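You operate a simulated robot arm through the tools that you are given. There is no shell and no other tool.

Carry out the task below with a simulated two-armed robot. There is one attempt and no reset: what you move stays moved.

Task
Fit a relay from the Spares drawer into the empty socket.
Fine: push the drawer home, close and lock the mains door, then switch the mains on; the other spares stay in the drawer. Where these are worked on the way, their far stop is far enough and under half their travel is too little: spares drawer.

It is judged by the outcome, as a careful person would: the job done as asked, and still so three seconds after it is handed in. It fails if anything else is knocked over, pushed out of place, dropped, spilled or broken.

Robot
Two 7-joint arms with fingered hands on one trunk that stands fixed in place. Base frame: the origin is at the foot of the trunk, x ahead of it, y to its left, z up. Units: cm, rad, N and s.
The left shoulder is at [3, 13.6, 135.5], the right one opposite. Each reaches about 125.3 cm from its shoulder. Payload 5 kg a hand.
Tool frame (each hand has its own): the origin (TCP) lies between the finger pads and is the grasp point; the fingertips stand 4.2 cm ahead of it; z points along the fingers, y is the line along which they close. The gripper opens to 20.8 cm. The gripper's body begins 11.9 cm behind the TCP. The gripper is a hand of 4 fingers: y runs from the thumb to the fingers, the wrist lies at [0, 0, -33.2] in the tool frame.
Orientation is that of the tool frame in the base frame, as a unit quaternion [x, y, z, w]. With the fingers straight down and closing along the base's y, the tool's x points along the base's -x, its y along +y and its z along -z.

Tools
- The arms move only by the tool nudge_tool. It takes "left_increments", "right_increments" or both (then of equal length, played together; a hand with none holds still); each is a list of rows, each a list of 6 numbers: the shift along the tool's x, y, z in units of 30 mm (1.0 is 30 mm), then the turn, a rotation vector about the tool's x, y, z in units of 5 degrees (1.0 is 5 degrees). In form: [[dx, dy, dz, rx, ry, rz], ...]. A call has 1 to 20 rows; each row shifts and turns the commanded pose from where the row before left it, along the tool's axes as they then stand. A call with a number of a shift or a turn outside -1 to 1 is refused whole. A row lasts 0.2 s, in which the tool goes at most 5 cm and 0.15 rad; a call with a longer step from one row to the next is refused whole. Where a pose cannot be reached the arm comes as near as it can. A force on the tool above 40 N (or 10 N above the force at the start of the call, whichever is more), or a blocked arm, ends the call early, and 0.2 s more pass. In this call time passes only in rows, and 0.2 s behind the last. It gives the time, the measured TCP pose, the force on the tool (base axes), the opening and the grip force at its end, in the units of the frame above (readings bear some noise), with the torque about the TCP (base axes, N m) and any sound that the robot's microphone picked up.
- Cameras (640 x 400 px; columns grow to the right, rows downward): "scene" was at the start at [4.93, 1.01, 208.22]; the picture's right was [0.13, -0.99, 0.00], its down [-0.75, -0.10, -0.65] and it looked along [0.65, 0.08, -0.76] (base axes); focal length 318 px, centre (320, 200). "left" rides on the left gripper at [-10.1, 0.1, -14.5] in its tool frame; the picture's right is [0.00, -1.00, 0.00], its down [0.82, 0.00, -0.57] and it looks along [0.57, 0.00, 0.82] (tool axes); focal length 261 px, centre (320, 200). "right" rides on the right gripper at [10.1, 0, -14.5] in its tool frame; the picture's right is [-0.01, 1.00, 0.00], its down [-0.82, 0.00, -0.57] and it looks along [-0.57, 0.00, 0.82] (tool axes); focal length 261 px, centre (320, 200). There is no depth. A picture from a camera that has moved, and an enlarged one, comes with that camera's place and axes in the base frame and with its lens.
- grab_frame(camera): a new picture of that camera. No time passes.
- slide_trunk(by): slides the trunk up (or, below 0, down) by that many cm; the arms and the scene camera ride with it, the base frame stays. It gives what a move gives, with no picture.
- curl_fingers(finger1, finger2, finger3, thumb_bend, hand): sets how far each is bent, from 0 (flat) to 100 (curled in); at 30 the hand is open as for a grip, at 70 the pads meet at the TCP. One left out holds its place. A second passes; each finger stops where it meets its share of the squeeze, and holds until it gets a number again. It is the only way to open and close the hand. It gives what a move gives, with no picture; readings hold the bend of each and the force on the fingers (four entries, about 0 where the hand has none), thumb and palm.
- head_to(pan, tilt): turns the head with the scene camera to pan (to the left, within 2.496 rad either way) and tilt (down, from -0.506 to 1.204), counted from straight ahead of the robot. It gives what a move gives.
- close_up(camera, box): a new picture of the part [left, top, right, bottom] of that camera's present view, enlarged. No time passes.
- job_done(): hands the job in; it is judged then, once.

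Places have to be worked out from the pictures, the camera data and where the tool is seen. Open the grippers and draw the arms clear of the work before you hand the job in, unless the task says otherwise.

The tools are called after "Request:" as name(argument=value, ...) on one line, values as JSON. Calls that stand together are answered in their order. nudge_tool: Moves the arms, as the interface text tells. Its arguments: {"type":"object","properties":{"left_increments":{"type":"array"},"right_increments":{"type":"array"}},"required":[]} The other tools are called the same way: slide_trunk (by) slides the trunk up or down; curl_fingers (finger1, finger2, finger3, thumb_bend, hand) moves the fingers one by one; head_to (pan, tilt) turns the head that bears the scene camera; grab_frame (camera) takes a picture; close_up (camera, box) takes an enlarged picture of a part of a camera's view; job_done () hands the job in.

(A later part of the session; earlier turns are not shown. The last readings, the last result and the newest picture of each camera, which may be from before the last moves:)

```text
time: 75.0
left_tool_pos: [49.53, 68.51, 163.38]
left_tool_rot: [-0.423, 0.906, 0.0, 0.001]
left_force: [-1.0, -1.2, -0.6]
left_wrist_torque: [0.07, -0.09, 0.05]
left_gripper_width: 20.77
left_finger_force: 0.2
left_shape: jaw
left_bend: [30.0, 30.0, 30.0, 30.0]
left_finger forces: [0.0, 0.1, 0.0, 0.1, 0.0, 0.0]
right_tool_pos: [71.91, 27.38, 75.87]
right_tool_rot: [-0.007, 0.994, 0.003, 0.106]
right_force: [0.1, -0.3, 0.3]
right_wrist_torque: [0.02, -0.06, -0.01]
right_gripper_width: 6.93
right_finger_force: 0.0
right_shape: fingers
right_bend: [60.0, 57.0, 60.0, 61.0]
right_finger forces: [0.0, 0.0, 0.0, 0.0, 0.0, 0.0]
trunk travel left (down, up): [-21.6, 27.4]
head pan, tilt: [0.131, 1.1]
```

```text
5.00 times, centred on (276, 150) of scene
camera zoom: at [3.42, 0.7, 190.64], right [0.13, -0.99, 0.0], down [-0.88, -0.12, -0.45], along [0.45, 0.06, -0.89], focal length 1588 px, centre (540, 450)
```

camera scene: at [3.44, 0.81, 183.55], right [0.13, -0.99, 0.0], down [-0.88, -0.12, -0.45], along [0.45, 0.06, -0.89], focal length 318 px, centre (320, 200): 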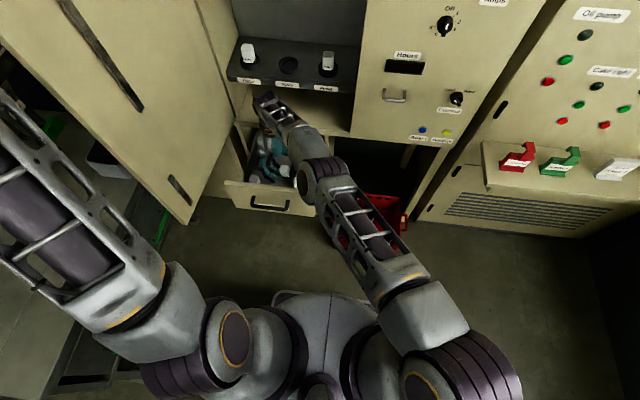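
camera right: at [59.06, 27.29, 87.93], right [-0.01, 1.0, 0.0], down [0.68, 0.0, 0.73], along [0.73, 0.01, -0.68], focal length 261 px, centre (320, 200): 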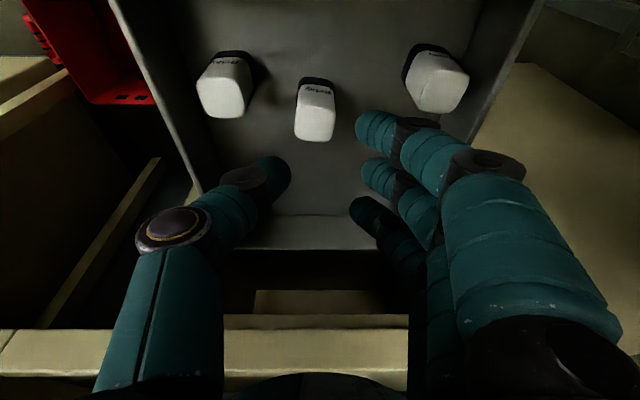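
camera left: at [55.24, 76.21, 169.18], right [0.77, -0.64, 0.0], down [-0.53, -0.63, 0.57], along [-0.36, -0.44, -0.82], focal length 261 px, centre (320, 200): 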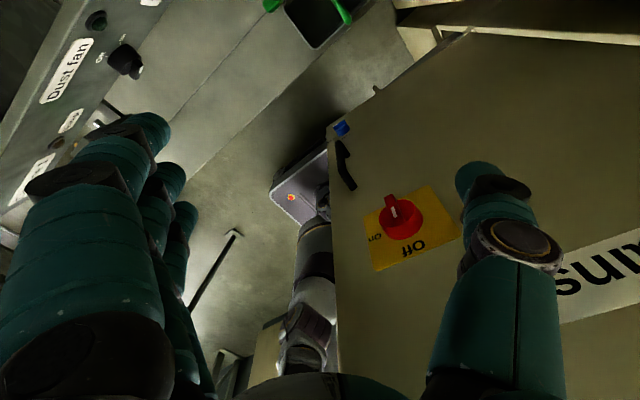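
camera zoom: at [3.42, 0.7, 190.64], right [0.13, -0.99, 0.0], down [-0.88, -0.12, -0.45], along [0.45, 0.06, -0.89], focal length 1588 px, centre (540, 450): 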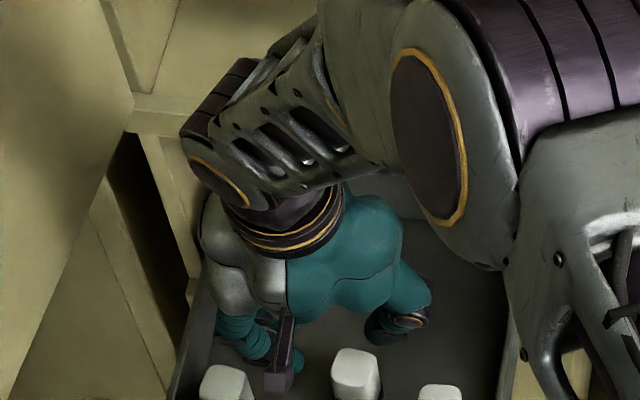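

Relay stands at ≈[72.25, 27.1], yawed ~5–6°. I open to clear it, match the yaw, and descend so the TCP is ~1.2 cm above its top level.

Request:
curl_fingers(hand="right", finger1=57, finger2=57, finger3=57, thumb_bend=60)

Request:
nudge_tool(right_increments=[[0, 0, 0, 0, 0, 1], [0.159, -0.037, 0.704, 0, 0, 0], [0.159, -0.037, 0.704, 0, 0, 0], [0.159, -0.037, 0.704, 0, 0, 0]])

Request:
close_up(camera="right", box=[160, 60, 480, 260])

Request:
close_up(camera="scene", box=[212, 130, 340, 210])

```text
time: 76.0
left_tool_pos: [49.46, 68.73, 163.27]
left_tool_rot: [-0.423, 0.906, 0.0, 0.0]
left_force: [-0.2, 0.5, -0.1]
left_wrist_torque: [0.0, -0.02, 0.01]
left_gripper_width: 20.78
left_finger_force: 0.0
left_shape: jaw
left_bend: [30.0, 30.0, 30.0, 30.0]
left_finger forces: [0.0, 0.0, 0.0, 0.1, 0.0, 0.0]
right_tool_pos: [71.96, 27.53, 75.78]
right_tool_rot: [-0.007, 0.995, 0.002, 0.104]
right_force: [-0.5, 0.0, -0.4]
right_wrist_torque: [-0.04, 0.03, 0.0]
right_gripper_width: 7.99
right_finger_force: 0.1
right_shape: fingers
right_bend: [56.0, 56.0, 56.0, 60.0]
right_finger forces: [0.1, 0.0, 0.0, 0.1, 0.1, 0.0]
trunk travel left (down, up): [-21.6, 27.4]
head pan, tilt: [0.131, 1.1]
```

```text
time: 77.0
left_tool_pos: [49.52, 68.44, 163.32]
left_tool_rot: [-0.422, 0.906, 0.001, 0.0]
left_force: [-0.1, -0.5, -0.1]
left_wrist_torque: [-0.04, 0.04, 0.0]
left_gripper_width: 20.78
left_finger_force: 0.0
left_shape: jaw
left_bend: [30.0, 30.0, 30.0, 30.0]
left_finger forces: [0.0, 0.1, 0.0, 0.0, 0.0, 0.0]
right_tool_pos: [71.91, 27.36, 69.45]
right_tool_rot: [0.037, 0.994, 0.007, 0.104]
right_force: [0.9, -0.1, 0.4]
right_wrist_torque: [-0.05, 0.14, 0.02]
right_gripper_width: 8.01
right_finger_force: 0.1
right_shape: fingers
right_bend: [56.0, 56.0, 56.0, 60.0]
right_finger forces: [0.0, 0.0, 0.0, 0.0, 0.1, 0.0]
trunk travel left (down, up): [-21.6, 27.4]
head pan, tilt: [0.131, 1.1]
```

```text
2.00 times, centred on (320, 160) of right
camera zoom: at [59.11, 28.08, 81.52], right [0.08, 1.0, 0.02], down [0.68, -0.07, 0.73], along [0.73, -0.04, -0.68], focal length 521 px, centre (320, 280)
```

zoom: 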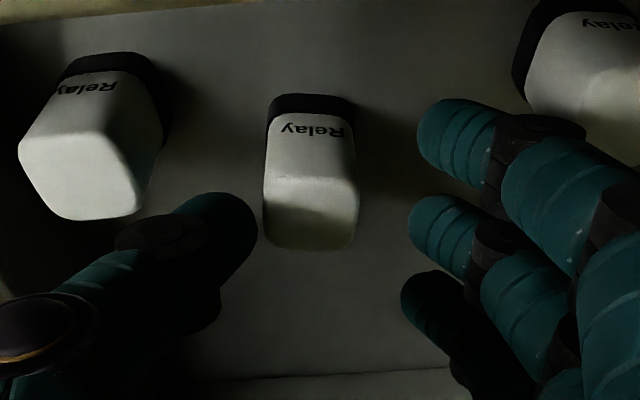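

```text
5.00 times, centred on (276, 170) of scene
camera zoom: at [3.56, 0.87, 190.63], right [0.13, -0.99, 0.0], down [-0.88, -0.12, -0.45], along [0.45, 0.06, -0.89], focal length 1588 px, centre (540, 350)
```

zoom: 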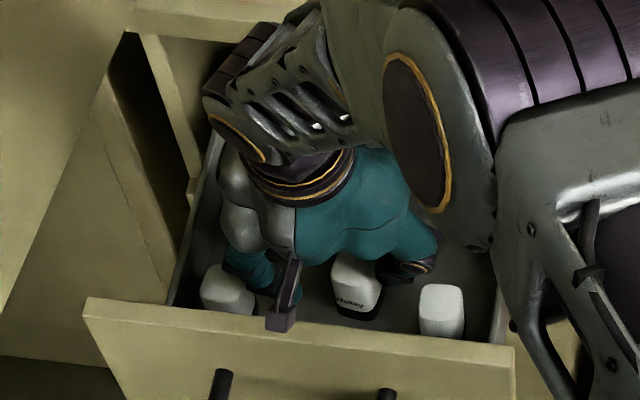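

Good alignment. I descend the last 2.2 cm, bring the thumb up to the relay as a wall, then close the middle finger.

Request:
nudge_tool(right_increments=[[0.092, -0.029, 0.363, 0, 0, 0], [0.092, -0.029, 0.363, 0, 0, 0]])

Request:
curl_fingers(hand="right", thumb_bend=63)

Request:
close_up(camera="right", box=[160, 80, 480, 280])

```text
time: 77.6
left_tool_pos: [49.48, 68.58, 163.33]
left_tool_rot: [-0.422, 0.906, 0.001, -0.001]
left_force: [0.0, -0.3, 0.4]
left_wrist_torque: [0.03, -0.03, -0.02]
left_gripper_width: 20.8
left_finger_force: 0.0
left_shape: jaw
left_bend: [30.0, 30.0, 30.0, 30.0]
left_finger forces: [0.1, 0.0, 0.0, 0.1, 0.0, 0.0]
right_tool_pos: [71.8, 27.36, 66.87]
right_tool_rot: [0.037, 0.994, 0.005, 0.104]
right_force: [0.4, -0.3, -0.3]
right_wrist_torque: [0.0, 0.06, 0.03]
right_gripper_width: 7.99
right_finger_force: 0.1
right_shape: fingers
right_bend: [56.0, 56.0, 56.0, 60.0]
right_finger forces: [0.1, 0.1, 0.0, 0.0, 0.1, 0.1]
trunk travel left (down, up): [-21.6, 27.4]
head pan, tilt: [0.131, 1.1]
```

```text
time: 78.6
left_tool_pos: [49.57, 68.59, 163.26]
left_tool_rot: [-0.422, 0.906, 0.0, -0.001]
left_force: [0.5, -0.9, -0.2]
left_wrist_torque: [0.01, 0.02, 0.03]
left_gripper_width: 20.78
left_finger_force: 0.0
left_shape: jaw
left_bend: [30.0, 30.0, 30.0, 30.0]
left_finger forces: [0.0, 0.0, 0.0, 0.0, 0.1, 0.0]
right_tool_pos: [71.76, 27.23, 66.9]
right_tool_rot: [0.037, 0.994, 0.006, 0.104]
right_force: [0.3, 0.4, -0.2]
right_wrist_torque: [0.03, -0.01, 0.02]
right_gripper_width: 7.41
right_finger_force: 0.0
right_shape: fingers
right_bend: [56.0, 56.0, 56.0, 63.0]
right_finger forces: [0.0, 0.0, 0.0, 0.0, 0.1, 0.1]
trunk travel left (down, up): [-21.6, 27.4]
head pan, tilt: [0.131, 1.1]
```

```text
2.00 times, centred on (320, 180) of right
camera zoom: at [58.97, 27.96, 79.05], right [0.08, 1.0, 0.02], down [0.68, -0.07, 0.73], along [0.73, -0.04, -0.68], focal length 521 px, centre (320, 240)
```

zoom: 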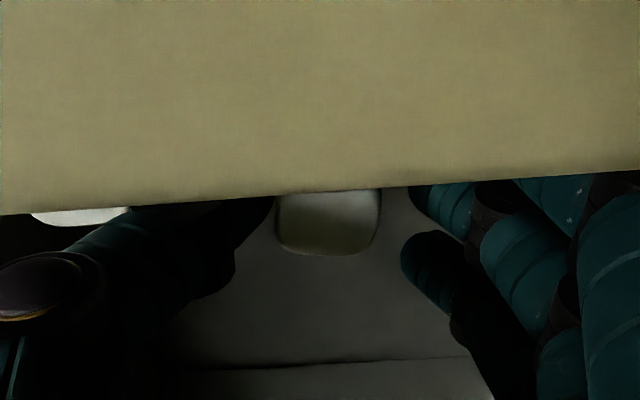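

Thumb is next to the relay with no force. I close the middle finger.

Request:
curl_fingers(hand="right", finger2=73)

Request:
nudge_tool(right_increments=[[-0.03, 0.007, -0.16, 0, 0, 0], [-0.06, 0.014, -0.32, 0, 0, 0]])

Request:
close_up(camera="right", box=[160, 80, 480, 280])

```text
time: 79.6
left_tool_pos: [49.51, 68.58, 163.28]
left_tool_rot: [-0.422, 0.906, 0.0, 0.0]
left_force: [0.4, 0.6, 0.6]
left_wrist_torque: [-0.02, 0.0, -0.04]
left_gripper_width: 20.79
left_finger_force: 0.0
left_shape: jaw
left_bend: [30.0, 30.0, 30.0, 30.0]
left_finger forces: [0.0, 0.0, 0.0, 0.0, 0.0, 0.0]
right_tool_pos: [71.8, 27.31, 67.0]
right_tool_rot: [0.036, 0.994, 0.006, 0.105]
right_force: [-0.3, 1.4, 5.7]
right_wrist_torque: [-0.01, -0.14, 0.0]
right_gripper_width: 7.86
right_finger_force: 7.5
right_shape: fingers
right_bend: [56.0, 64.0, 56.0, 62.0]
right_finger forces: [0.1, 8.9, 0.1, 0.0, 7.0, 0.0]
trunk travel left (down, up): [-21.6, 27.4]
head pan, tilt: [0.131, 1.1]
```

```text
time: 80.2
left_tool_pos: [49.4, 68.67, 163.28]
left_tool_rot: [-0.423, 0.906, 0.0, 0.0]
left_force: [-0.8, -0.3, 0.8]
left_wrist_torque: [0.01, -0.03, 0.0]
left_gripper_width: 20.77
left_finger_force: 0.1
left_shape: jaw
left_bend: [30.0, 30.0, 30.0, 30.0]
left_finger forces: [0.1, 0.0, 0.0, 0.0, 0.0, 0.1]
right_tool_pos: [71.52, 27.29, 68.62]
right_tool_rot: [0.037, 0.994, 0.005, 0.104]
right_force: [-0.2, -0.2, -1.5]
right_wrist_torque: [0.0, -0.02, 0.02]
right_gripper_width: 7.92
right_finger_force: 6.7
right_shape: fingers
right_bend: [56.0, 64.0, 56.0, 62.0]
right_finger forces: [0.0, 7.0, 0.1, 0.0, 7.2, 0.0]
trunk travel left (down, up): [-21.6, 27.4]
head pan, tilt: [0.131, 1.1]
```

```text
2.00 times, centred on (320, 180) of right
camera zoom: at [58.85, 27.96, 80.66], right [0.08, 1.0, 0.02], down [0.68, -0.07, 0.73], along [0.73, -0.04, -0.68], focal length 521 px, centre (320, 240)
```

zoom: 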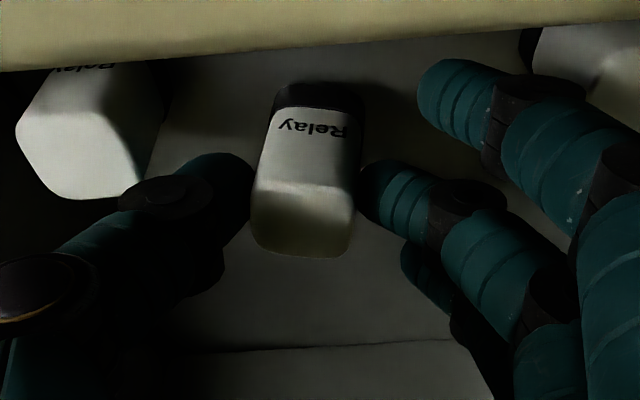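

Gripped at 7 N and lifted; relay rides along. I raise the trunk 21 cm to bring it out of the drawer, then inspect its attitude.

Request:
slide_trunk(by=21)

Request:
close_up(camera="right", box=[240, 120, 400, 220])

Request:
close_up(camera="scene", box=[220, 90, 380, 190])

```text
time: 82.4
left_tool_pos: [49.6, 68.6, 184.24]
left_tool_rot: [-0.423, 0.906, 0.0, -0.001]
left_force: [0.7, 0.1, -0.5]
left_wrist_torque: [0.01, 0.04, -0.01]
left_gripper_width: 20.77
left_finger_force: 0.1
left_shape: jaw
left_bend: [30.0, 30.0, 30.0, 30.0]
left_finger forces: [0.1, 0.0, 0.0, 0.0, 0.1, 0.1]
right_tool_pos: [71.72, 27.26, 89.51]
right_tool_rot: [0.037, 0.994, 0.005, 0.104]
right_force: [-0.6, 0.6, -1.2]
right_wrist_torque: [0.03, 0.04, -0.01]
right_gripper_width: 7.91
right_finger_force: 6.9
right_shape: fingers
right_bend: [56.0, 64.0, 56.0, 62.0]
right_finger forces: [0.0, 7.0, 0.1, 0.1, 7.1, 0.1]
trunk travel left (down, up): [-42.6, 6.4]
head pan, tilt: [0.131, 1.1]
```

```text
4.00 times, centred on (320, 170) of right
camera zoom: at [58.87, 27.98, 101.59], right [0.08, 1.0, 0.02], down [0.68, -0.07, 0.73], along [0.73, -0.04, -0.68], focal length 1043 px, centre (320, 320)
```

zoom: 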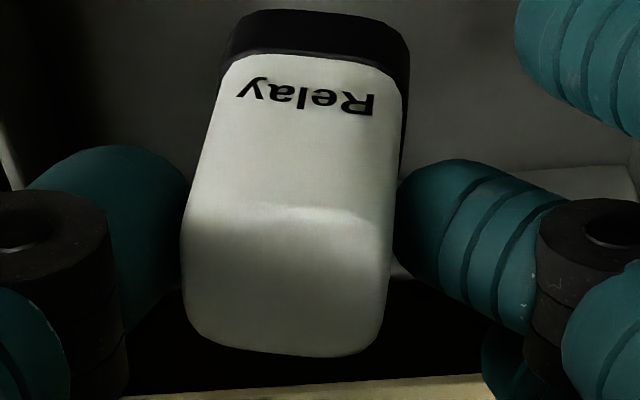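

```text
4.00 times, centred on (300, 140) of scene
camera zoom: at [3.54, 0.86, 211.61], right [0.13, -0.99, 0.0], down [-0.88, -0.12, -0.45], along [0.45, 0.06, -0.89], focal length 1270 px, centre (400, 440)
```

zoom: 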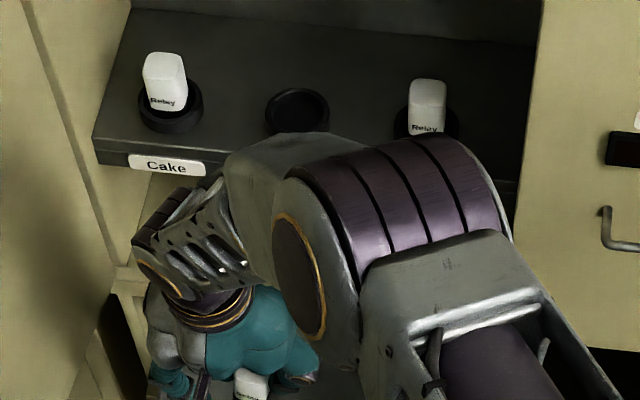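

The relay is now gripped so that with the hand tilted ~22° it will lean only ~10° (self-righting range). I raise the hand to z≈116, undo the yaw, and set tilt 22.5° with the 5° roll correction.

Request:
nudge_tool(right_increments=[[-0.206, 0.0216, -0.979, 0, 0, 0], [-0.206, 0.0216, -0.979, 0, 0, 0], [-0.206, 0.0216, -0.979, 0, 0, 0], [-0.206, 0.0216, -0.979, 0, 0, 0], [-0.206, 0.0216, -0.979, 0, 0, 0], [-0.206, 0.0216, -0.979, 0, 0, 0], [-0.206, 0.0216, -0.979, 0, 0, 0], [-0.206, 0.0216, -0.979, 0, 0, 0], [-0.206, 0.0216, -0.979, 0, 0, 0], [0, 0, 0, 0, 0, -1], [0, 0, 0, 0, -1, 0], [0, 0, 0, 0, -1, 0], [0, 0, 0, 1, -0.1, 0]])

Request:
grab_frame(camera="right")

Request:
close_up(camera="right", box=[240, 120, 400, 220])

Request:
grab_frame(camera="scene")

```text
time: 85.2
left_tool_pos: [49.76, 68.64, 184.16]
left_tool_rot: [-0.422, 0.907, 0.001, -0.001]
left_force: [0.9, 1.2, -0.4]
left_wrist_torque: [-0.1, 0.08, -0.02]
left_gripper_width: 20.78
left_finger_force: 0.0
left_shape: jaw
left_bend: [30.0, 30.0, 30.0, 30.0]
left_finger forces: [0.1, 0.0, 0.0, 0.0, 0.0, 0.0]
right_tool_pos: [71.9, 27.37, 116.41]
right_tool_rot: [0.003, 0.98, -0.042, 0.195]
right_force: [0.2, -0.1, -1.7]
right_wrist_torque: [0.03, 0.15, -0.03]
right_gripper_width: 7.94
right_finger_force: 6.8
right_shape: fingers
right_bend: [56.0, 65.0, 56.0, 62.0]
right_finger forces: [0.1, 7.1, 0.1, 0.0, 7.0, 0.0]
trunk travel left (down, up): [-42.6, 6.4]
head pan, tilt: [0.131, 1.1]
```

```text
taken
camera right: at [57.01, 28.47, 125.95], right [0.03, 1.0, -0.08], down [0.54, 0.05, 0.84], along [0.84, -0.06, -0.54], focal length 261 px, centre (320, 200)
```

right: 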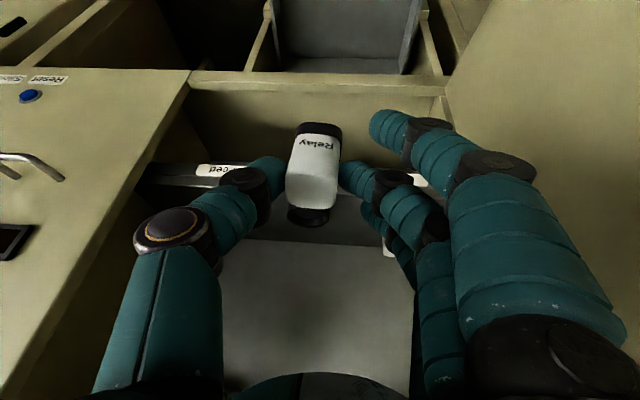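

```text
4.00 times, centred on (320, 170) of right
camera zoom: at [57.01, 28.47, 125.95], right [0.03, 1.0, -0.08], down [0.54, 0.05, 0.84], along [0.84, -0.06, -0.54], focal length 1043 px, centre (320, 320)
```

zoom: 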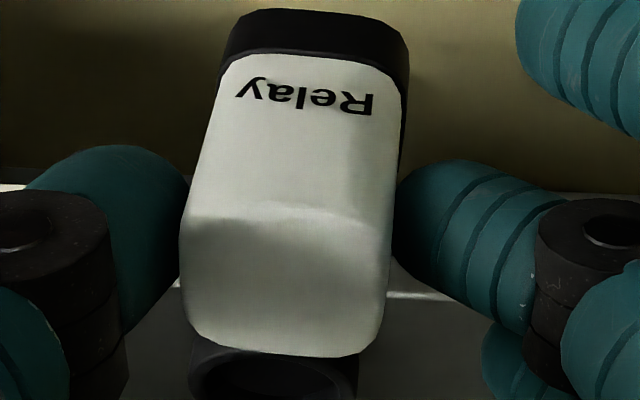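

```text
taken
camera scene: at [3.68, 1.02, 211.63], right [0.13, -0.99, 0.0], down [-0.88, -0.12, -0.45], along [0.45, 0.06, -0.89], focal length 318 px, centre (320, 200)
```

scene: 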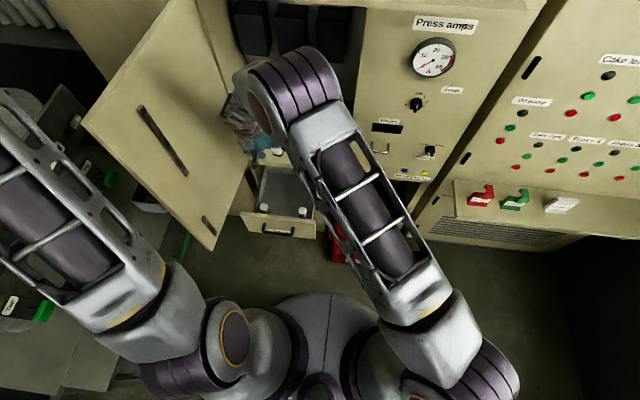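

Relay lean is ~10° with no sideways lean. I move it forward over the Pump socket, stopping about 1 cm above the rim.

Request:
nudge_tool(right_increments=[[-0.7825, -0.0836, 0.464, 0, 0, 0], [-0.7825, -0.0836, 0.464, 0, 0, 0], [-0.7825, -0.0836, 0.464, 0, 0, 0], [-0.7825, -0.0836, 0.464, 0, 0, 0], [-0.7825, -0.0836, 0.464, 0, 0, 0], [-0.7825, -0.0836, 0.464, 0, 0, 0], [-0.7825, -0.0836, 0.464, 0, 0, 0], [-0.7825, -0.0836, 0.464, 0, 0, 0]])

Request:
close_up(camera="right", box=[220, 80, 420, 205])

Request:
grab_frame(camera="scene")

```text
time: 87.0
left_tool_pos: [49.62, 68.68, 184.24]
left_tool_rot: [-0.423, 0.906, 0.001, -0.001]
left_force: [0.4, -0.6, 0.0]
left_wrist_torque: [0.01, 0.05, 0.06]
left_gripper_width: 20.82
left_finger_force: 0.0
left_shape: jaw
left_bend: [30.0, 30.0, 30.0, 30.0]
left_finger forces: [0.0, 0.1, 0.0, 0.0, 0.1, 0.0]
right_tool_pos: [93.16, 24.67, 113.77]
right_tool_rot: [0.002, 0.98, -0.041, 0.193]
right_force: [0.1, 0.2, -1.2]
right_wrist_torque: [-0.04, 0.0, -0.01]
right_gripper_width: 7.92
right_finger_force: 7.1
right_shape: fingers
right_bend: [56.0, 65.0, 56.0, 62.0]
right_finger forces: [0.0, 6.9, 0.0, 0.1, 7.0, 0.0]
trunk travel left (down, up): [-42.6, 6.4]
head pan, tilt: [0.131, 1.1]
```

```text
3.20 times, centred on (320, 142) of right
camera zoom: at [78.38, 25.79, 123.27], right [0.02, 1.0, -0.08], down [0.54, 0.05, 0.84], along [0.84, -0.06, -0.54], focal length 834 px, centre (320, 384)
```

zoom: 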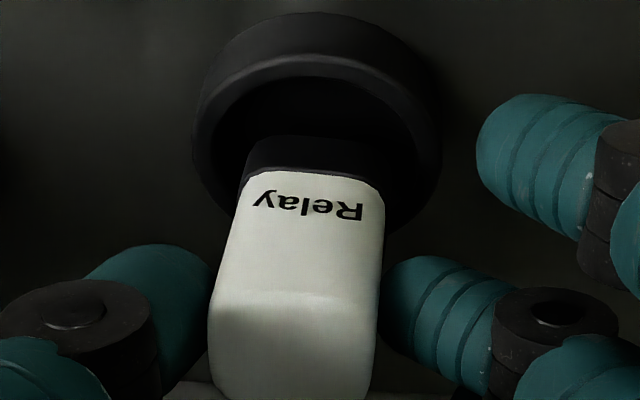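

```text
taken
camera scene: at [3.7, 0.84, 211.62], right [0.13, -0.99, 0.0], down [-0.88, -0.12, -0.45], along [0.45, 0.06, -0.89], focal length 318 px, centre (320, 200)
```

scene: 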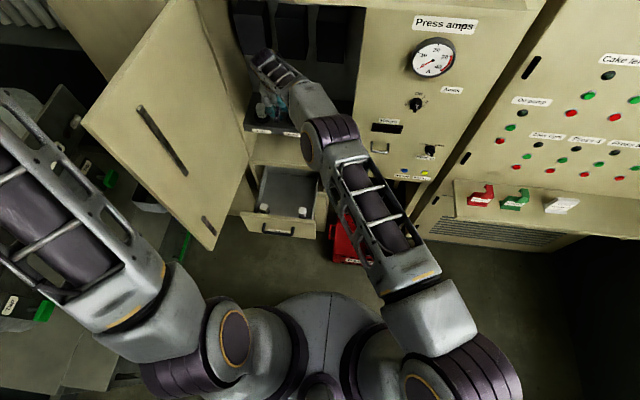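

Aligned within ~1 mm in y; I add 0.35 cm in x and lower 1.9 cm so the base edge enters the ring.

Request:
nudge_tool(right_increments=[[-0.06, 0.0, 0.16, 0, 0, 0], [0.065, 0.013, 0.16, 0, 0, 0], [0.065, 0.013, 0.16, 0, 0, 0], [0.065, 0.013, 0.16, 0, 0, 0]])

Request:
close_up(camera="right", box=[220, 80, 420, 205])

```text
time: 88.0
left_tool_pos: [49.54, 68.65, 184.42]
left_tool_rot: [-0.422, 0.907, 0.0, 0.0]
left_force: [0.3, -0.1, 0.0]
left_wrist_torque: [-0.02, -0.02, 0.03]
left_gripper_width: 20.76
left_finger_force: 0.0
left_shape: jaw
left_bend: [30.0, 30.0, 30.0, 30.0]
left_finger forces: [0.0, 0.0, 0.0, 0.1, 0.0, 0.0]
right_tool_pos: [93.89, 24.74, 111.98]
right_tool_rot: [0.002, 0.98, -0.041, 0.195]
right_force: [-3.0, 2.0, 5.9]
right_wrist_torque: [0.04, 0.06, -0.02]
right_gripper_width: 8.0
right_finger_force: 9.1
right_shape: fingers
right_bend: [56.0, 65.0, 56.0, 62.0]
right_finger forces: [0.0, 9.3, 0.0, 0.0, 8.2, 0.0]
trunk travel left (down, up): [-42.6, 6.4]
head pan, tilt: [0.131, 1.1]
```

```text
3.20 times, centred on (320, 142) of right
camera zoom: at [78.87, 25.76, 121.37], right [0.02, 1.0, -0.08], down [0.54, 0.05, 0.84], along [0.84, -0.06, -0.54], focal length 834 px, centre (320, 384)
```

zoom: 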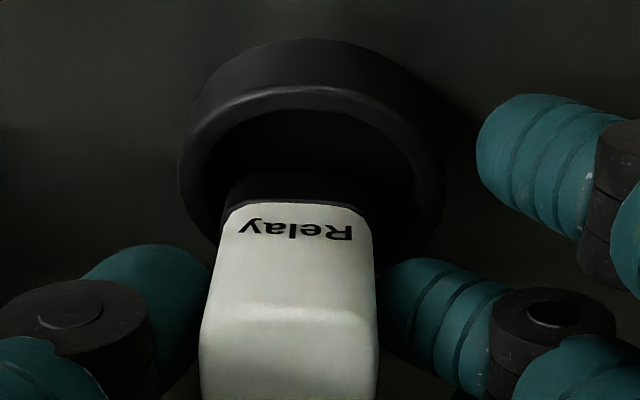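

Slight contact (6 N): the far corners are touching the rear rim because x ended ~0.4 cm too far. I raise 0.8 cm, move back 0.5 cm and recheck.

Request:
nudge_tool(right_increments=[[0.0675, -0.026, -0.316, 0, 0, 0]])

Request:
close_up(camera="right", box=[220, 80, 420, 205])

```text
time: 88.4
left_tool_pos: [49.54, 68.66, 184.32]
left_tool_rot: [-0.422, 0.906, 0.001, 0.0]
left_force: [0.5, 0.4, -0.9]
left_wrist_torque: [0.05, -0.03, 0.02]
left_gripper_width: 20.79
left_finger_force: 0.1
left_shape: jaw
left_bend: [30.0, 30.0, 30.0, 30.0]
left_finger forces: [0.1, 0.1, 0.0, 0.0, 0.1, 0.0]
right_tool_pos: [93.03, 24.61, 112.58]
right_tool_rot: [0.002, 0.98, -0.04, 0.194]
right_force: [-1.1, 0.2, -2.1]
right_wrist_torque: [0.03, -0.08, -0.02]
right_gripper_width: 8.0
right_finger_force: 7.5
right_shape: fingers
right_bend: [56.0, 65.0, 56.0, 62.0]
right_finger forces: [0.1, 7.1, 0.0, 0.0, 7.2, 0.0]
trunk travel left (down, up): [-42.6, 6.4]
head pan, tilt: [0.131, 1.1]
```

```text
3.20 times, centred on (320, 142) of right
camera zoom: at [78.15, 25.63, 122.0], right [0.03, 1.0, -0.08], down [0.54, 0.05, 0.84], along [0.84, -0.06, -0.54], focal length 834 px, centre (320, 384)
```

zoom: 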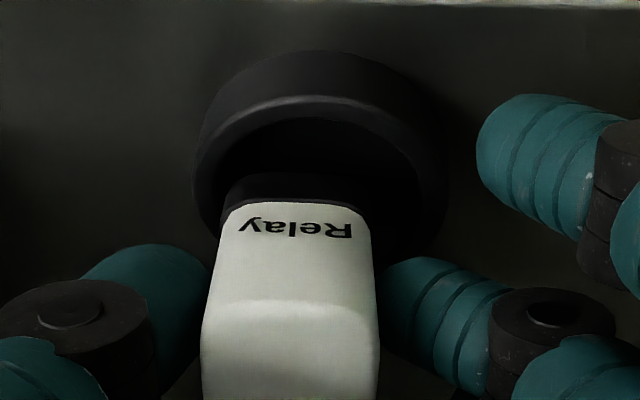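

The rear-rim touch made the relay pivot again (lean now ~27° and base shifted −0.6 cm in y). I lift out, retreat in front of the shelf, level the roll, and will square the relay by pushing its lower back gently against the shelf's front edge.

Request:
nudge_tool(right_increments=[[-0.223, -0.047, -0.537, 0, 0, 0], [-0.223, -0.047, -0.537, 0, 0, 0], [0.925, -0.022, -0.382, 0, 0, 0], [0.925, -0.022, -0.382, 0, 0, 0], [0.925, -0.022, -0.382, 0, 0, 0], [0.925, -0.022, -0.382, 0, 0, 0], [0, 0, 0, -1, 0, 0]])

Request:
curl_fingers(hand="right", finger1=62, finger3=62)

Request:
close_up(camera="right", box=[220, 100, 420, 225])

```text
time: 90.0
left_tool_pos: [49.69, 68.35, 184.43]
left_tool_rot: [-0.423, 0.906, 0.0, 0.0]
left_force: [0.6, -1.4, -0.8]
left_wrist_torque: [0.21, 0.16, -0.03]
left_gripper_width: 20.79
left_finger_force: 0.0
left_shape: jaw
left_bend: [30.0, 30.0, 30.0, 30.0]
left_finger forces: [0.1, 0.1, 0.0, 0.0, 0.0, 0.1]
right_tool_pos: [81.18, 24.34, 115.99]
right_tool_rot: [-0.007, 0.981, 0.003, 0.196]
right_force: [-0.1, 0.2, -1.3]
right_wrist_torque: [0.04, 0.03, 0.0]
right_gripper_width: 8.03
right_finger_force: 7.1
right_shape: fingers
right_bend: [56.0, 65.0, 56.0, 62.0]
right_finger forces: [0.0, 7.1, 0.0, 0.1, 7.0, 0.1]
trunk travel left (down, up): [-42.6, 6.4]
head pan, tilt: [0.131, 1.1]
```

```text
time: 91.0
left_tool_pos: [49.51, 68.58, 184.31]
left_tool_rot: [-0.422, 0.906, 0.001, 0.0]
left_force: [0.3, 0.4, 0.2]
left_wrist_torque: [0.03, 0.02, 0.0]
left_gripper_width: 20.78
left_finger_force: 0.1
left_shape: jaw
left_bend: [30.0, 30.0, 30.0, 30.0]
left_finger forces: [0.0, 0.0, 0.1, 0.1, 0.1, 0.0]
right_tool_pos: [81.02, 24.74, 116.0]
right_tool_rot: [-0.006, 0.981, 0.002, 0.195]
right_force: [0.5, 1.5, -0.7]
right_wrist_torque: [-0.02, 0.01, 0.03]
right_gripper_width: 6.66
right_finger_force: 6.9
right_shape: fingers
right_bend: [62.0, 65.0, 62.0, 62.0]
right_finger forces: [0.0, 7.1, 0.0, 0.0, 7.1, 0.0]
trunk travel left (down, up): [-42.6, 6.4]
head pan, tilt: [0.131, 1.1]
```

```text
3.20 times, centred on (320, 162) of right
camera zoom: at [66.2, 24.41, 125.52], right [-0.01, 1.0, 0.0], down [0.54, 0.0, 0.84], along [0.84, 0.01, -0.54], focal length 834 px, centre (320, 320)
```

zoom: 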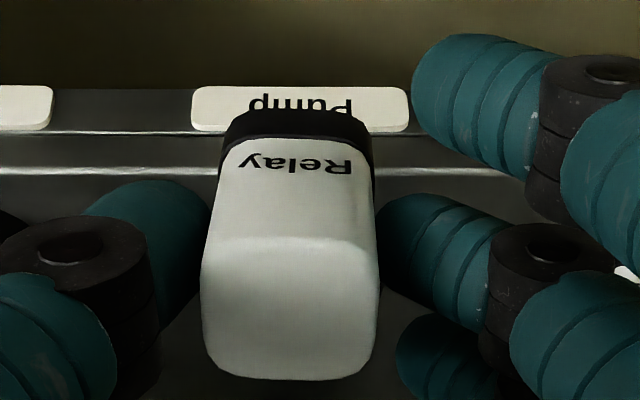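

The relay is now square to the hand sideways (offset −0.6 cm in y) and leaning ~26° in pitch. I lower in front of the shelf so the relay's lower back faces the shelf's front edge.

Request:
nudge_tool(right_increments=[[0.182, -0.003, 0.876, 0, 0, 0], [0.182, -0.003, 0.876, 0, 0, 0], [0.182, -0.003, 0.876, 0, 0, 0]])

Request:
close_up(camera="right", box=[220, 80, 476, 240])

Request:
close_up(camera="scene", box=[220, 70, 380, 170])

```text
time: 91.8
left_tool_pos: [49.64, 68.75, 184.35]
left_tool_rot: [-0.422, 0.906, 0.001, -0.001]
left_force: [1.1, -0.6, 0.2]
left_wrist_torque: [-0.04, 0.06, 0.02]
left_gripper_width: 20.8
left_finger_force: 0.1
left_shape: jaw
left_bend: [30.0, 30.0, 30.0, 30.0]
left_finger forces: [0.1, 0.1, 0.0, 0.1, 0.0, 0.1]
right_tool_pos: [82.96, 24.5, 108.02]
right_tool_rot: [-0.007, 0.981, 0.002, 0.195]
right_force: [0.5, 0.7, 0.0]
right_wrist_torque: [-0.04, 0.16, 0.0]
right_gripper_width: 6.65
right_finger_force: 6.8
right_shape: fingers
right_bend: [62.0, 65.0, 62.0, 62.0]
right_finger forces: [0.1, 7.1, 0.0, 0.0, 7.1, 0.0]
trunk travel left (down, up): [-42.6, 6.4]
head pan, tilt: [0.131, 1.1]
```

```text
2.50 times, centred on (348, 160) of right
camera zoom: at [68.07, 24.36, 117.63], right [-0.01, 1.0, 0.0], down [0.54, 0.0, 0.84], along [0.84, 0.01, -0.54], focal length 652 px, centre (250, 300)
```

zoom: 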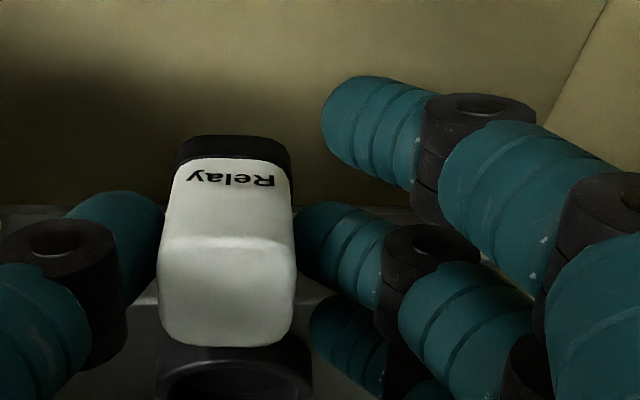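

```text
4.00 times, centred on (300, 120) of scene
camera zoom: at [3.62, 0.85, 211.63], right [0.13, -0.99, 0.0], down [-0.88, -0.12, -0.45], along [0.45, 0.06, -0.89], focal length 1270 px, centre (400, 520)
```

zoom: 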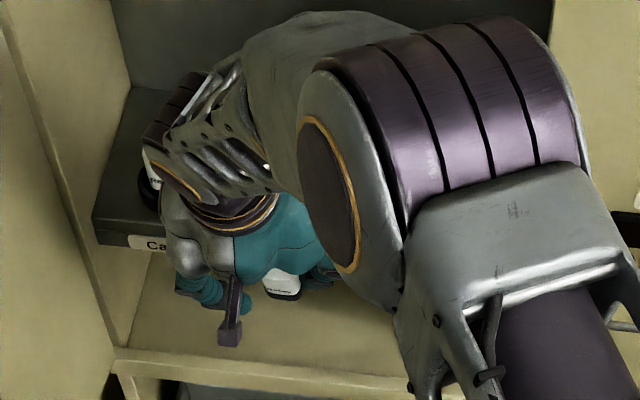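

Relay's lower back faces the shelf edge (expected touch at TCP x≈84.7). I push forward gently in ~0.55 cm steps.

Request:
nudge_tool(right_increments=[[-0.169, 0, 0.07, 0, 0, 0], [-0.169, 0, 0.07, 0, 0, 0], [-0.169, 0, 0.07, 0, 0, 0], [-0.169, 0, 0.07, 0, 0, 0]])

Request:
close_up(camera="right", box=[220, 80, 476, 240])

```text
time: 92.8
left_tool_pos: [49.6, 68.65, 184.31]
left_tool_rot: [-0.423, 0.906, 0.001, 0.0]
left_force: [0.5, -1.0, 0.2]
left_wrist_torque: [-0.01, 0.03, -0.01]
left_gripper_width: 20.77
left_finger_force: 0.1
left_shape: jaw
left_bend: [30.0, 30.0, 30.0, 30.0]
left_finger forces: [0.0, 0.0, 0.0, 0.0, 0.0, 0.0]
right_tool_pos: [84.9, 24.67, 108.15]
right_tool_rot: [-0.007, 0.981, 0.002, 0.195]
right_force: [0.3, 0.1, -1.0]
right_wrist_torque: [0.04, 0.04, 0.01]
right_gripper_width: 6.69
right_finger_force: 7.4
right_shape: fingers
right_bend: [62.0, 65.0, 62.0, 62.0]
right_finger forces: [0.1, 7.0, 0.1, 0.1, 7.1, 0.0]
trunk travel left (down, up): [-42.6, 6.4]
head pan, tilt: [0.131, 1.1]
```

```text
2.50 times, centred on (348, 160) of right
camera zoom: at [70.04, 24.39, 117.62], right [-0.01, 1.0, 0.0], down [0.54, 0.0, 0.84], along [0.84, 0.01, -0.54], focal length 652 px, centre (250, 300)
```

zoom: 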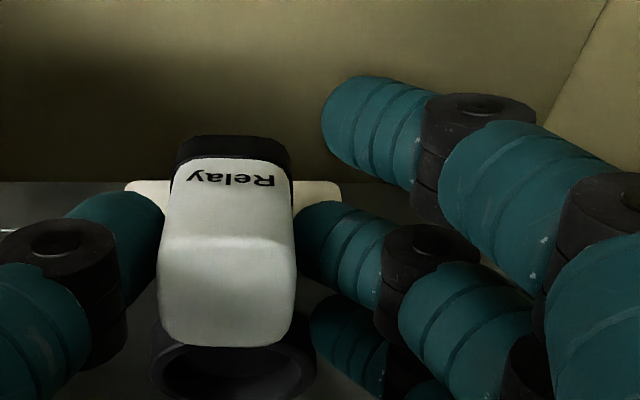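

No contact yet at x=84.9; I continue in smaller steps.

Request:
nudge_tool(right_increments=[[-0.154, 0, 0.064, 0, 0, 0], [-0.154, 0, 0.064, 0, 0, 0]])

Request:
close_up(camera="right", box=[220, 80, 476, 240])

```text
time: 93.4
left_tool_pos: [49.59, 68.65, 184.37]
left_tool_rot: [-0.422, 0.906, 0.001, -0.001]
left_force: [0.9, 0.3, 0.6]
left_wrist_torque: [0.0, 0.02, -0.02]
left_gripper_width: 20.81
left_finger_force: 0.0
left_shape: jaw
left_bend: [30.0, 30.0, 30.0, 30.0]
left_finger forces: [0.0, 0.1, 0.0, 0.0, 0.0, 0.1]
right_tool_pos: [85.91, 24.64, 108.09]
right_tool_rot: [-0.006, 0.981, 0.002, 0.195]
right_force: [-0.8, 0.4, -2.1]
right_wrist_torque: [0.01, -0.08, 0.05]
right_gripper_width: 6.64
right_finger_force: 5.8
right_shape: fingers
right_bend: [62.0, 66.0, 62.0, 62.0]
right_finger forces: [0.0, 5.7, 0.1, 0.0, 5.5, 0.1]
trunk travel left (down, up): [-42.6, 6.4]
head pan, tilt: [0.131, 1.1]
```

```text
2.50 times, centred on (348, 160) of right
camera zoom: at [71.05, 24.4, 117.61], right [-0.01, 1.0, 0.0], down [0.54, 0.0, 0.84], along [0.84, 0.01, -0.54], focal length 652 px, centre (250, 300)
```

zoom: 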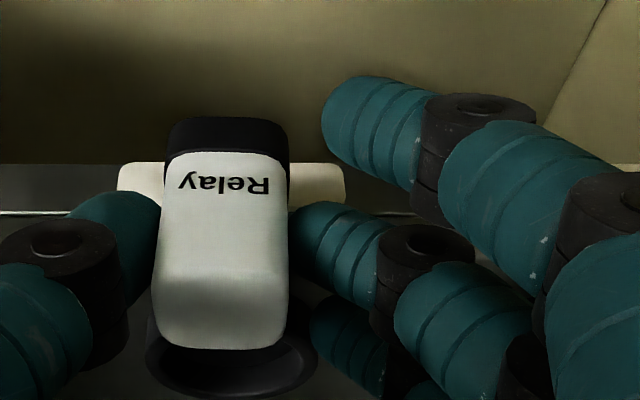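

The relay has squared up — fitting the picture gives ~3° lean and bottom centre at TCP+(0.5, −0.7, −5.5). I back off, lift, and bring it over the ring again.

Request:
nudge_tool(right_increments=[[0.185, 0, -0.077, 0, 0, 0], [-0.34, 0.001, -0.822, 0, 0, 0], [-0.34, 0.001, -0.822, 0, 0, 0], [-0.34, 0.001, -0.822, 0, 0, 0], [-0.58, -0.0165, 0.529, 0, 0, 0], [-0.58, -0.0165, 0.529, 0, 0, 0], [-0.58, -0.0165, 0.529, 0, 0, 0], [-0.58, -0.0165, 0.529, 0, 0, 0]])

Request:
close_up(camera="right", box=[220, 80, 420, 205])

```text
time: 95.2
left_tool_pos: [49.79, 68.71, 184.14]
left_tool_rot: [-0.423, 0.906, 0.0, -0.002]
left_force: [1.3, -0.6, 0.4]
left_wrist_torque: [-0.02, 0.14, -0.05]
left_gripper_width: 20.75
left_finger_force: 0.0
left_shape: jaw
left_bend: [30.0, 30.0, 30.0, 30.0]
left_finger forces: [0.0, 0.0, 0.1, 0.0, 0.1, 0.0]
right_tool_pos: [94.14, 24.37, 112.79]
right_tool_rot: [-0.006, 0.981, 0.001, 0.195]
right_force: [1.4, 0.3, -0.5]
right_wrist_torque: [0.0, 0.15, -0.01]
right_gripper_width: 6.61
right_finger_force: 5.5
right_shape: fingers
right_bend: [62.0, 66.0, 62.0, 62.0]
right_finger forces: [0.0, 5.5, 0.1, 0.1, 5.5, 0.1]
trunk travel left (down, up): [-42.6, 6.4]
head pan, tilt: [0.131, 1.1]
```

```text
3.20 times, centred on (320, 142) of right
camera zoom: at [79.38, 24.12, 122.29], right [-0.01, 1.0, 0.0], down [0.54, 0.0, 0.84], along [0.84, 0.01, -0.54], focal length 834 px, centre (320, 384)
```

zoom: 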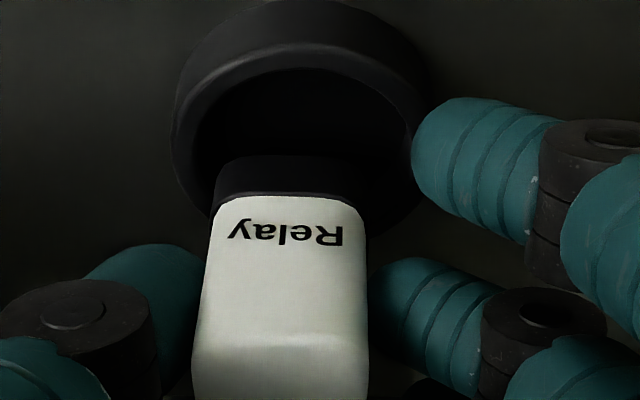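

Base is centred to within 2 mm; small corrections remain (+0.19 y, −0.2 x). The front outer finger would touch the ring, so I open it slightly, then lower 1.9 cm so the base enters the ring by ~0.5 cm.

Request:
curl_fingers(hand="right", finger1=57)

Request:
nudge_tool(right_increments=[[0.05, 0.04, 0.12, 0, 0, 0], [0.1, 0.02, 0.187, 0, 0, 0], [0.1, 0.0, 0.187, 0, 0, 0]])

Request:
close_up(camera="right", box=[220, 80, 420, 205])

```text
time: 96.2
left_tool_pos: [49.51, 68.57, 184.34]
left_tool_rot: [-0.422, 0.906, 0.001, 0.0]
left_force: [0.7, 0.3, 1.4]
left_wrist_torque: [-0.04, 0.0, 0.03]
left_gripper_width: 20.77
left_finger_force: 0.0
left_shape: jaw
left_bend: [30.0, 30.0, 30.0, 30.0]
left_finger forces: [0.0, 0.1, 0.1, 0.0, 0.0, 0.0]
right_tool_pos: [93.99, 24.23, 112.8]
right_tool_rot: [-0.006, 0.981, 0.002, 0.194]
right_force: [0.8, 0.1, -1.2]
right_wrist_torque: [0.02, 0.03, -0.02]
right_gripper_width: 7.96
right_finger_force: 5.1
right_shape: fingers
right_bend: [56.0, 66.0, 62.0, 62.0]
right_finger forces: [0.0, 5.5, 0.0, 0.1, 5.5, 0.0]
trunk travel left (down, up): [-42.6, 6.4]
head pan, tilt: [0.131, 1.1]
```

```text
time: 97.0
left_tool_pos: [49.42, 68.55, 184.51]
left_tool_rot: [-0.423, 0.906, 0.0, -0.001]
left_force: [0.2, 0.5, 0.6]
left_wrist_torque: [0.01, 0.05, 0.0]
left_gripper_width: 20.8
left_finger_force: 0.0
left_shape: jaw
left_bend: [30.0, 30.0, 30.0, 30.0]
left_finger forces: [0.0, 0.0, 0.0, 0.0, 0.0, 0.1]
right_tool_pos: [93.84, 24.73, 111.51]
right_tool_rot: [-0.006, 0.981, 0.003, 0.195]
right_force: [-3.7, -0.4, 8.0]
right_wrist_torque: [-0.08, 0.12, -0.09]
right_gripper_width: 7.97
right_finger_force: 8.4
right_shape: fingers
right_bend: [56.0, 65.0, 62.0, 62.0]
right_finger forces: [0.0, 8.1, 0.0, 0.0, 8.5, 0.1]
trunk travel left (down, up): [-42.6, 6.4]
head pan, tilt: [0.131, 1.1]
```

```text
3.20 times, centred on (320, 142) of right
camera zoom: at [78.97, 24.47, 121.0], right [-0.01, 1.0, 0.0], down [0.54, 0.0, 0.84], along [0.84, 0.01, -0.54], focal length 834 px, centre (320, 384)
```

zoom: 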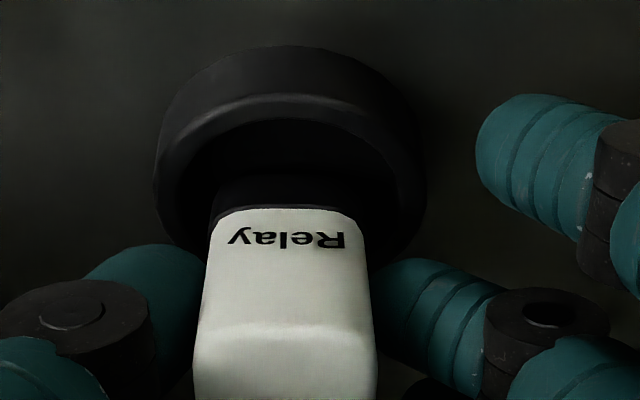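

Contact again at ~8 N; analysis shows the socket is shallow (floor ≈105, 0.8 cm below the rim) and the relay leaned back to ~18°. I lift out and square it against the shelf edge again, pushing a little further this time.

Request:
nudge_tool(right_increments=[[-0.1, 0.0, -0.3, 0, 0, 0], [-0.223, 0, -0.537, 0, 0, 0], [-0.223, 0, -0.537, 0, 0, 0], [0.925, 0, -0.382, 0, 0, 0], [0.925, 0, -0.382, 0, 0, 0], [0.925, 0, -0.382, 0, 0, 0], [0.925, 0, -0.382, 0, 0, 0]])

Request:
curl_fingers(hand="right", finger1=62)

Request:
close_up(camera="right", box=[220, 100, 420, 225])

```text
time: 98.6
left_tool_pos: [49.32, 68.69, 184.37]
left_tool_rot: [-0.422, 0.907, 0.0, 0.001]
left_force: [-1.3, -0.3, 1.0]
left_wrist_torque: [-0.05, -0.16, 0.04]
left_gripper_width: 20.79
left_finger_force: 0.1
left_shape: jaw
left_bend: [30.0, 30.0, 30.0, 30.0]
left_finger forces: [0.0, 0.1, 0.1, 0.0, 0.0, 0.0]
right_tool_pos: [81.49, 24.47, 115.87]
right_tool_rot: [-0.006, 0.981, 0.002, 0.196]
right_force: [-0.7, -0.4, -0.2]
right_wrist_torque: [0.01, 0.05, 0.04]
right_gripper_width: 7.97
right_finger_force: 6.6
right_shape: fingers
right_bend: [56.0, 65.0, 62.0, 62.0]
right_finger forces: [0.1, 6.6, 0.0, 0.0, 6.5, 0.1]
trunk travel left (down, up): [-42.6, 6.4]
head pan, tilt: [0.131, 1.1]
```

```text
time: 99.6
left_tool_pos: [49.48, 68.62, 184.35]
left_tool_rot: [-0.423, 0.906, 0.001, -0.001]
left_force: [0.5, 0.0, 0.4]
left_wrist_torque: [-0.03, -0.03, -0.01]
left_gripper_width: 20.8
left_finger_force: 0.0
left_shape: jaw
left_bend: [30.0, 30.0, 30.0, 30.0]
left_finger forces: [0.0, 0.1, 0.0, 0.0, 0.0, 0.0]
right_tool_pos: [81.45, 24.66, 115.8]
right_tool_rot: [-0.006, 0.981, 0.002, 0.195]
right_force: [0.4, -1.1, -0.8]
right_wrist_torque: [0.01, 0.03, -0.03]
right_gripper_width: 6.63
right_finger_force: 6.2
right_shape: fingers
right_bend: [62.0, 65.0, 62.0, 62.0]
right_finger forces: [0.0, 6.5, 0.0, 0.1, 6.5, 0.0]
trunk travel left (down, up): [-42.6, 6.4]
head pan, tilt: [0.131, 1.1]
```

```text
3.20 times, centred on (320, 162) of right
camera zoom: at [66.71, 24.35, 125.24], right [-0.01, 1.0, 0.0], down [0.54, 0.0, 0.84], along [0.84, 0.01, -0.54], focal length 834 px, centre (320, 320)
```

zoom: 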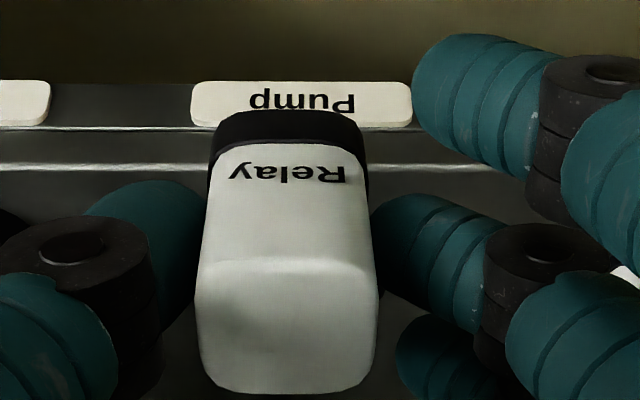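

The relay has also slid up in the grip, so the fingertips would reach the rim first. I'll set it down in the drawer once more and re-grasp it by its top with the hand already at the socket tilt (~20°). First I retreat, straighten the hand and lower the trunk.

Request:
nudge_tool(right_increments=[[0.69, 0.35, -0.285, 0, 0, 0], [0.69, 0.35, -0.285, 0, 0, 0], [0.69, 0.35, -0.285, 0, 0, 0], [0.69, 0.35, -0.285, 0, 0, 0], [0, 0, 0, 0, 1, 0], [0, 0, 0, 0, 1, 0], [0, 0, 0, 0, 1, 0], [0, 0, 0, 0, 0.7, 0]])

Request:
slide_trunk(by=-24)

Request:
grab_frame(camera="right")

Request:
close_up(camera="right", box=[240, 120, 400, 220])

```text
time: 101.4
left_tool_pos: [49.8, 68.53, 184.3]
left_tool_rot: [-0.422, 0.906, 0.001, 0.0]
left_force: [-0.1, -1.5, -0.7]
left_wrist_torque: [0.04, 0.11, 0.02]
left_gripper_width: 20.75
left_finger_force: 0.1
left_shape: jaw
left_bend: [30.0, 30.0, 30.0, 30.0]
left_finger forces: [0.1, 0.0, 0.0, 0.0, 0.0, 0.1]
right_tool_pos: [72.74, 28.55, 115.8]
right_tool_rot: [-0.007, 0.999, 0.001, 0.033]
right_force: [0.6, 0.5, -0.9]
right_wrist_torque: [0.03, 0.05, 0.02]
right_gripper_width: 6.66
right_finger_force: 6.7
right_shape: fingers
right_bend: [62.0, 65.0, 62.0, 62.0]
right_finger forces: [0.0, 6.4, 0.0, 0.0, 6.5, 0.0]
trunk travel left (down, up): [-42.6, 6.4]
head pan, tilt: [0.131, 1.1]
```

```text
time: 103.9
left_tool_pos: [49.47, 68.64, 160.37]
left_tool_rot: [-0.422, 0.907, 0.0, 0.001]
left_force: [-0.6, 0.3, -0.4]
left_wrist_torque: [0.03, -0.03, 0.02]
left_gripper_width: 20.77
left_finger_force: 0.0
left_shape: jaw
left_bend: [30.0, 30.0, 30.0, 30.0]
left_finger forces: [0.0, 0.0, 0.0, 0.0, 0.0, 0.0]
right_tool_pos: [72.7, 28.75, 91.91]
right_tool_rot: [-0.006, 0.999, 0.001, 0.034]
right_force: [-0.4, 0.0, -1.2]
right_wrist_torque: [0.03, -0.01, -0.01]
right_gripper_width: 6.59
right_finger_force: 6.2
right_shape: fingers
right_bend: [62.0, 65.0, 62.0, 62.0]
right_finger forces: [0.0, 6.5, 0.1, 0.1, 6.4, 0.0]
trunk travel left (down, up): [-18.6, 30.4]
head pan, tilt: [0.131, 1.1]
```

```text
taken
camera right: at [61.7, 28.46, 105.61], right [-0.01, 1.0, 0.0], down [0.78, 0.01, 0.63], along [0.63, 0.01, -0.78], focal length 261 px, centre (320, 200)
```

right: 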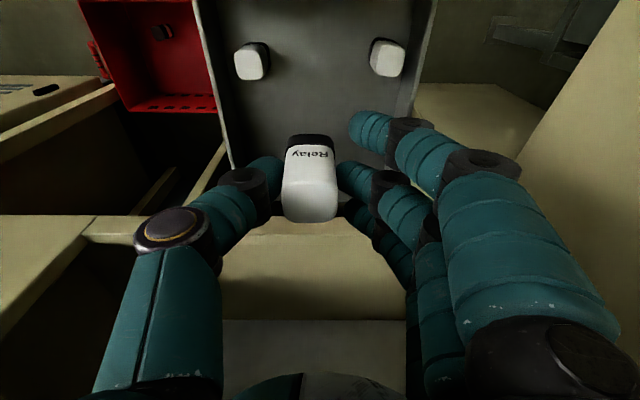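

```text
4.00 times, centred on (320, 170) of right
camera zoom: at [61.7, 28.46, 105.61], right [-0.01, 1.0, 0.0], down [0.78, 0.01, 0.63], along [0.63, 0.01, -0.78], focal length 1043 px, centre (320, 320)
```

zoom: 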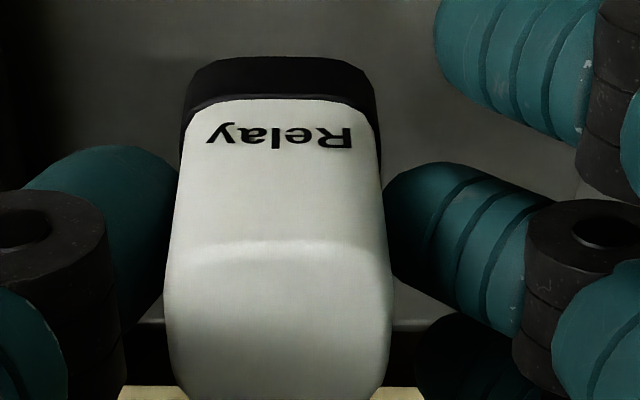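

Relay is upright under the hand. I lower it into the free middle area of the drawer.

Request:
nudge_tool(right_increments=[[0.0337, -0.0226, 0.926, 0, 0, 0], [0.0337, -0.0226, 0.926, 0, 0, 0], [0.0337, -0.0226, 0.926, 0, 0, 0], [0.0337, -0.0226, 0.926, 0, 0, 0], [0.0337, -0.0226, 0.926, 0, 0, 0], [0.0337, -0.0226, 0.926, 0, 0, 0], [0.0337, -0.0226, 0.926, 0, 0, 0], [0.0337, -0.0226, 0.926, 0, 0, 0]])

Request:
grab_frame(camera="right")

```text
time: 105.7
left_tool_pos: [49.62, 68.68, 160.24]
left_tool_rot: [-0.423, 0.906, 0.001, 0.0]
left_force: [0.2, -0.2, -0.8]
left_wrist_torque: [0.01, 0.08, 0.05]
left_gripper_width: 20.77
left_finger_force: 0.0
left_shape: jaw
left_bend: [30.0, 30.0, 30.0, 30.0]
left_finger forces: [0.0, 0.0, 0.0, 0.1, 0.0, 0.1]
right_tool_pos: [73.79, 28.0, 69.54]
right_tool_rot: [-0.006, 0.999, 0.0, 0.035]
right_force: [2.6, 0.3, 1.2]
right_wrist_torque: [-0.02, 0.17, 0.01]
right_gripper_width: 6.63
right_finger_force: 5.6
right_shape: fingers
right_bend: [62.0, 65.0, 62.0, 62.0]
right_finger forces: [0.0, 6.4, 0.1, 0.0, 6.5, 0.0]
trunk travel left (down, up): [-18.6, 30.4]
head pan, tilt: [0.131, 1.1]
```

```text
taken
camera right: at [62.67, 27.87, 83.25], right [-0.01, 1.0, 0.0], down [0.78, 0.0, 0.63], along [0.63, 0.01, -0.78], focal length 261 px, centre (320, 200)
```

right: 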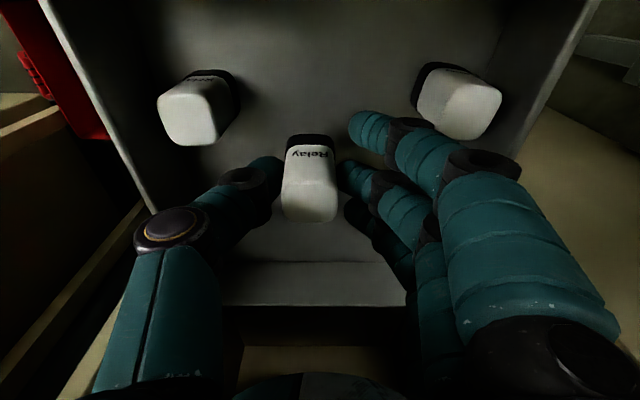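

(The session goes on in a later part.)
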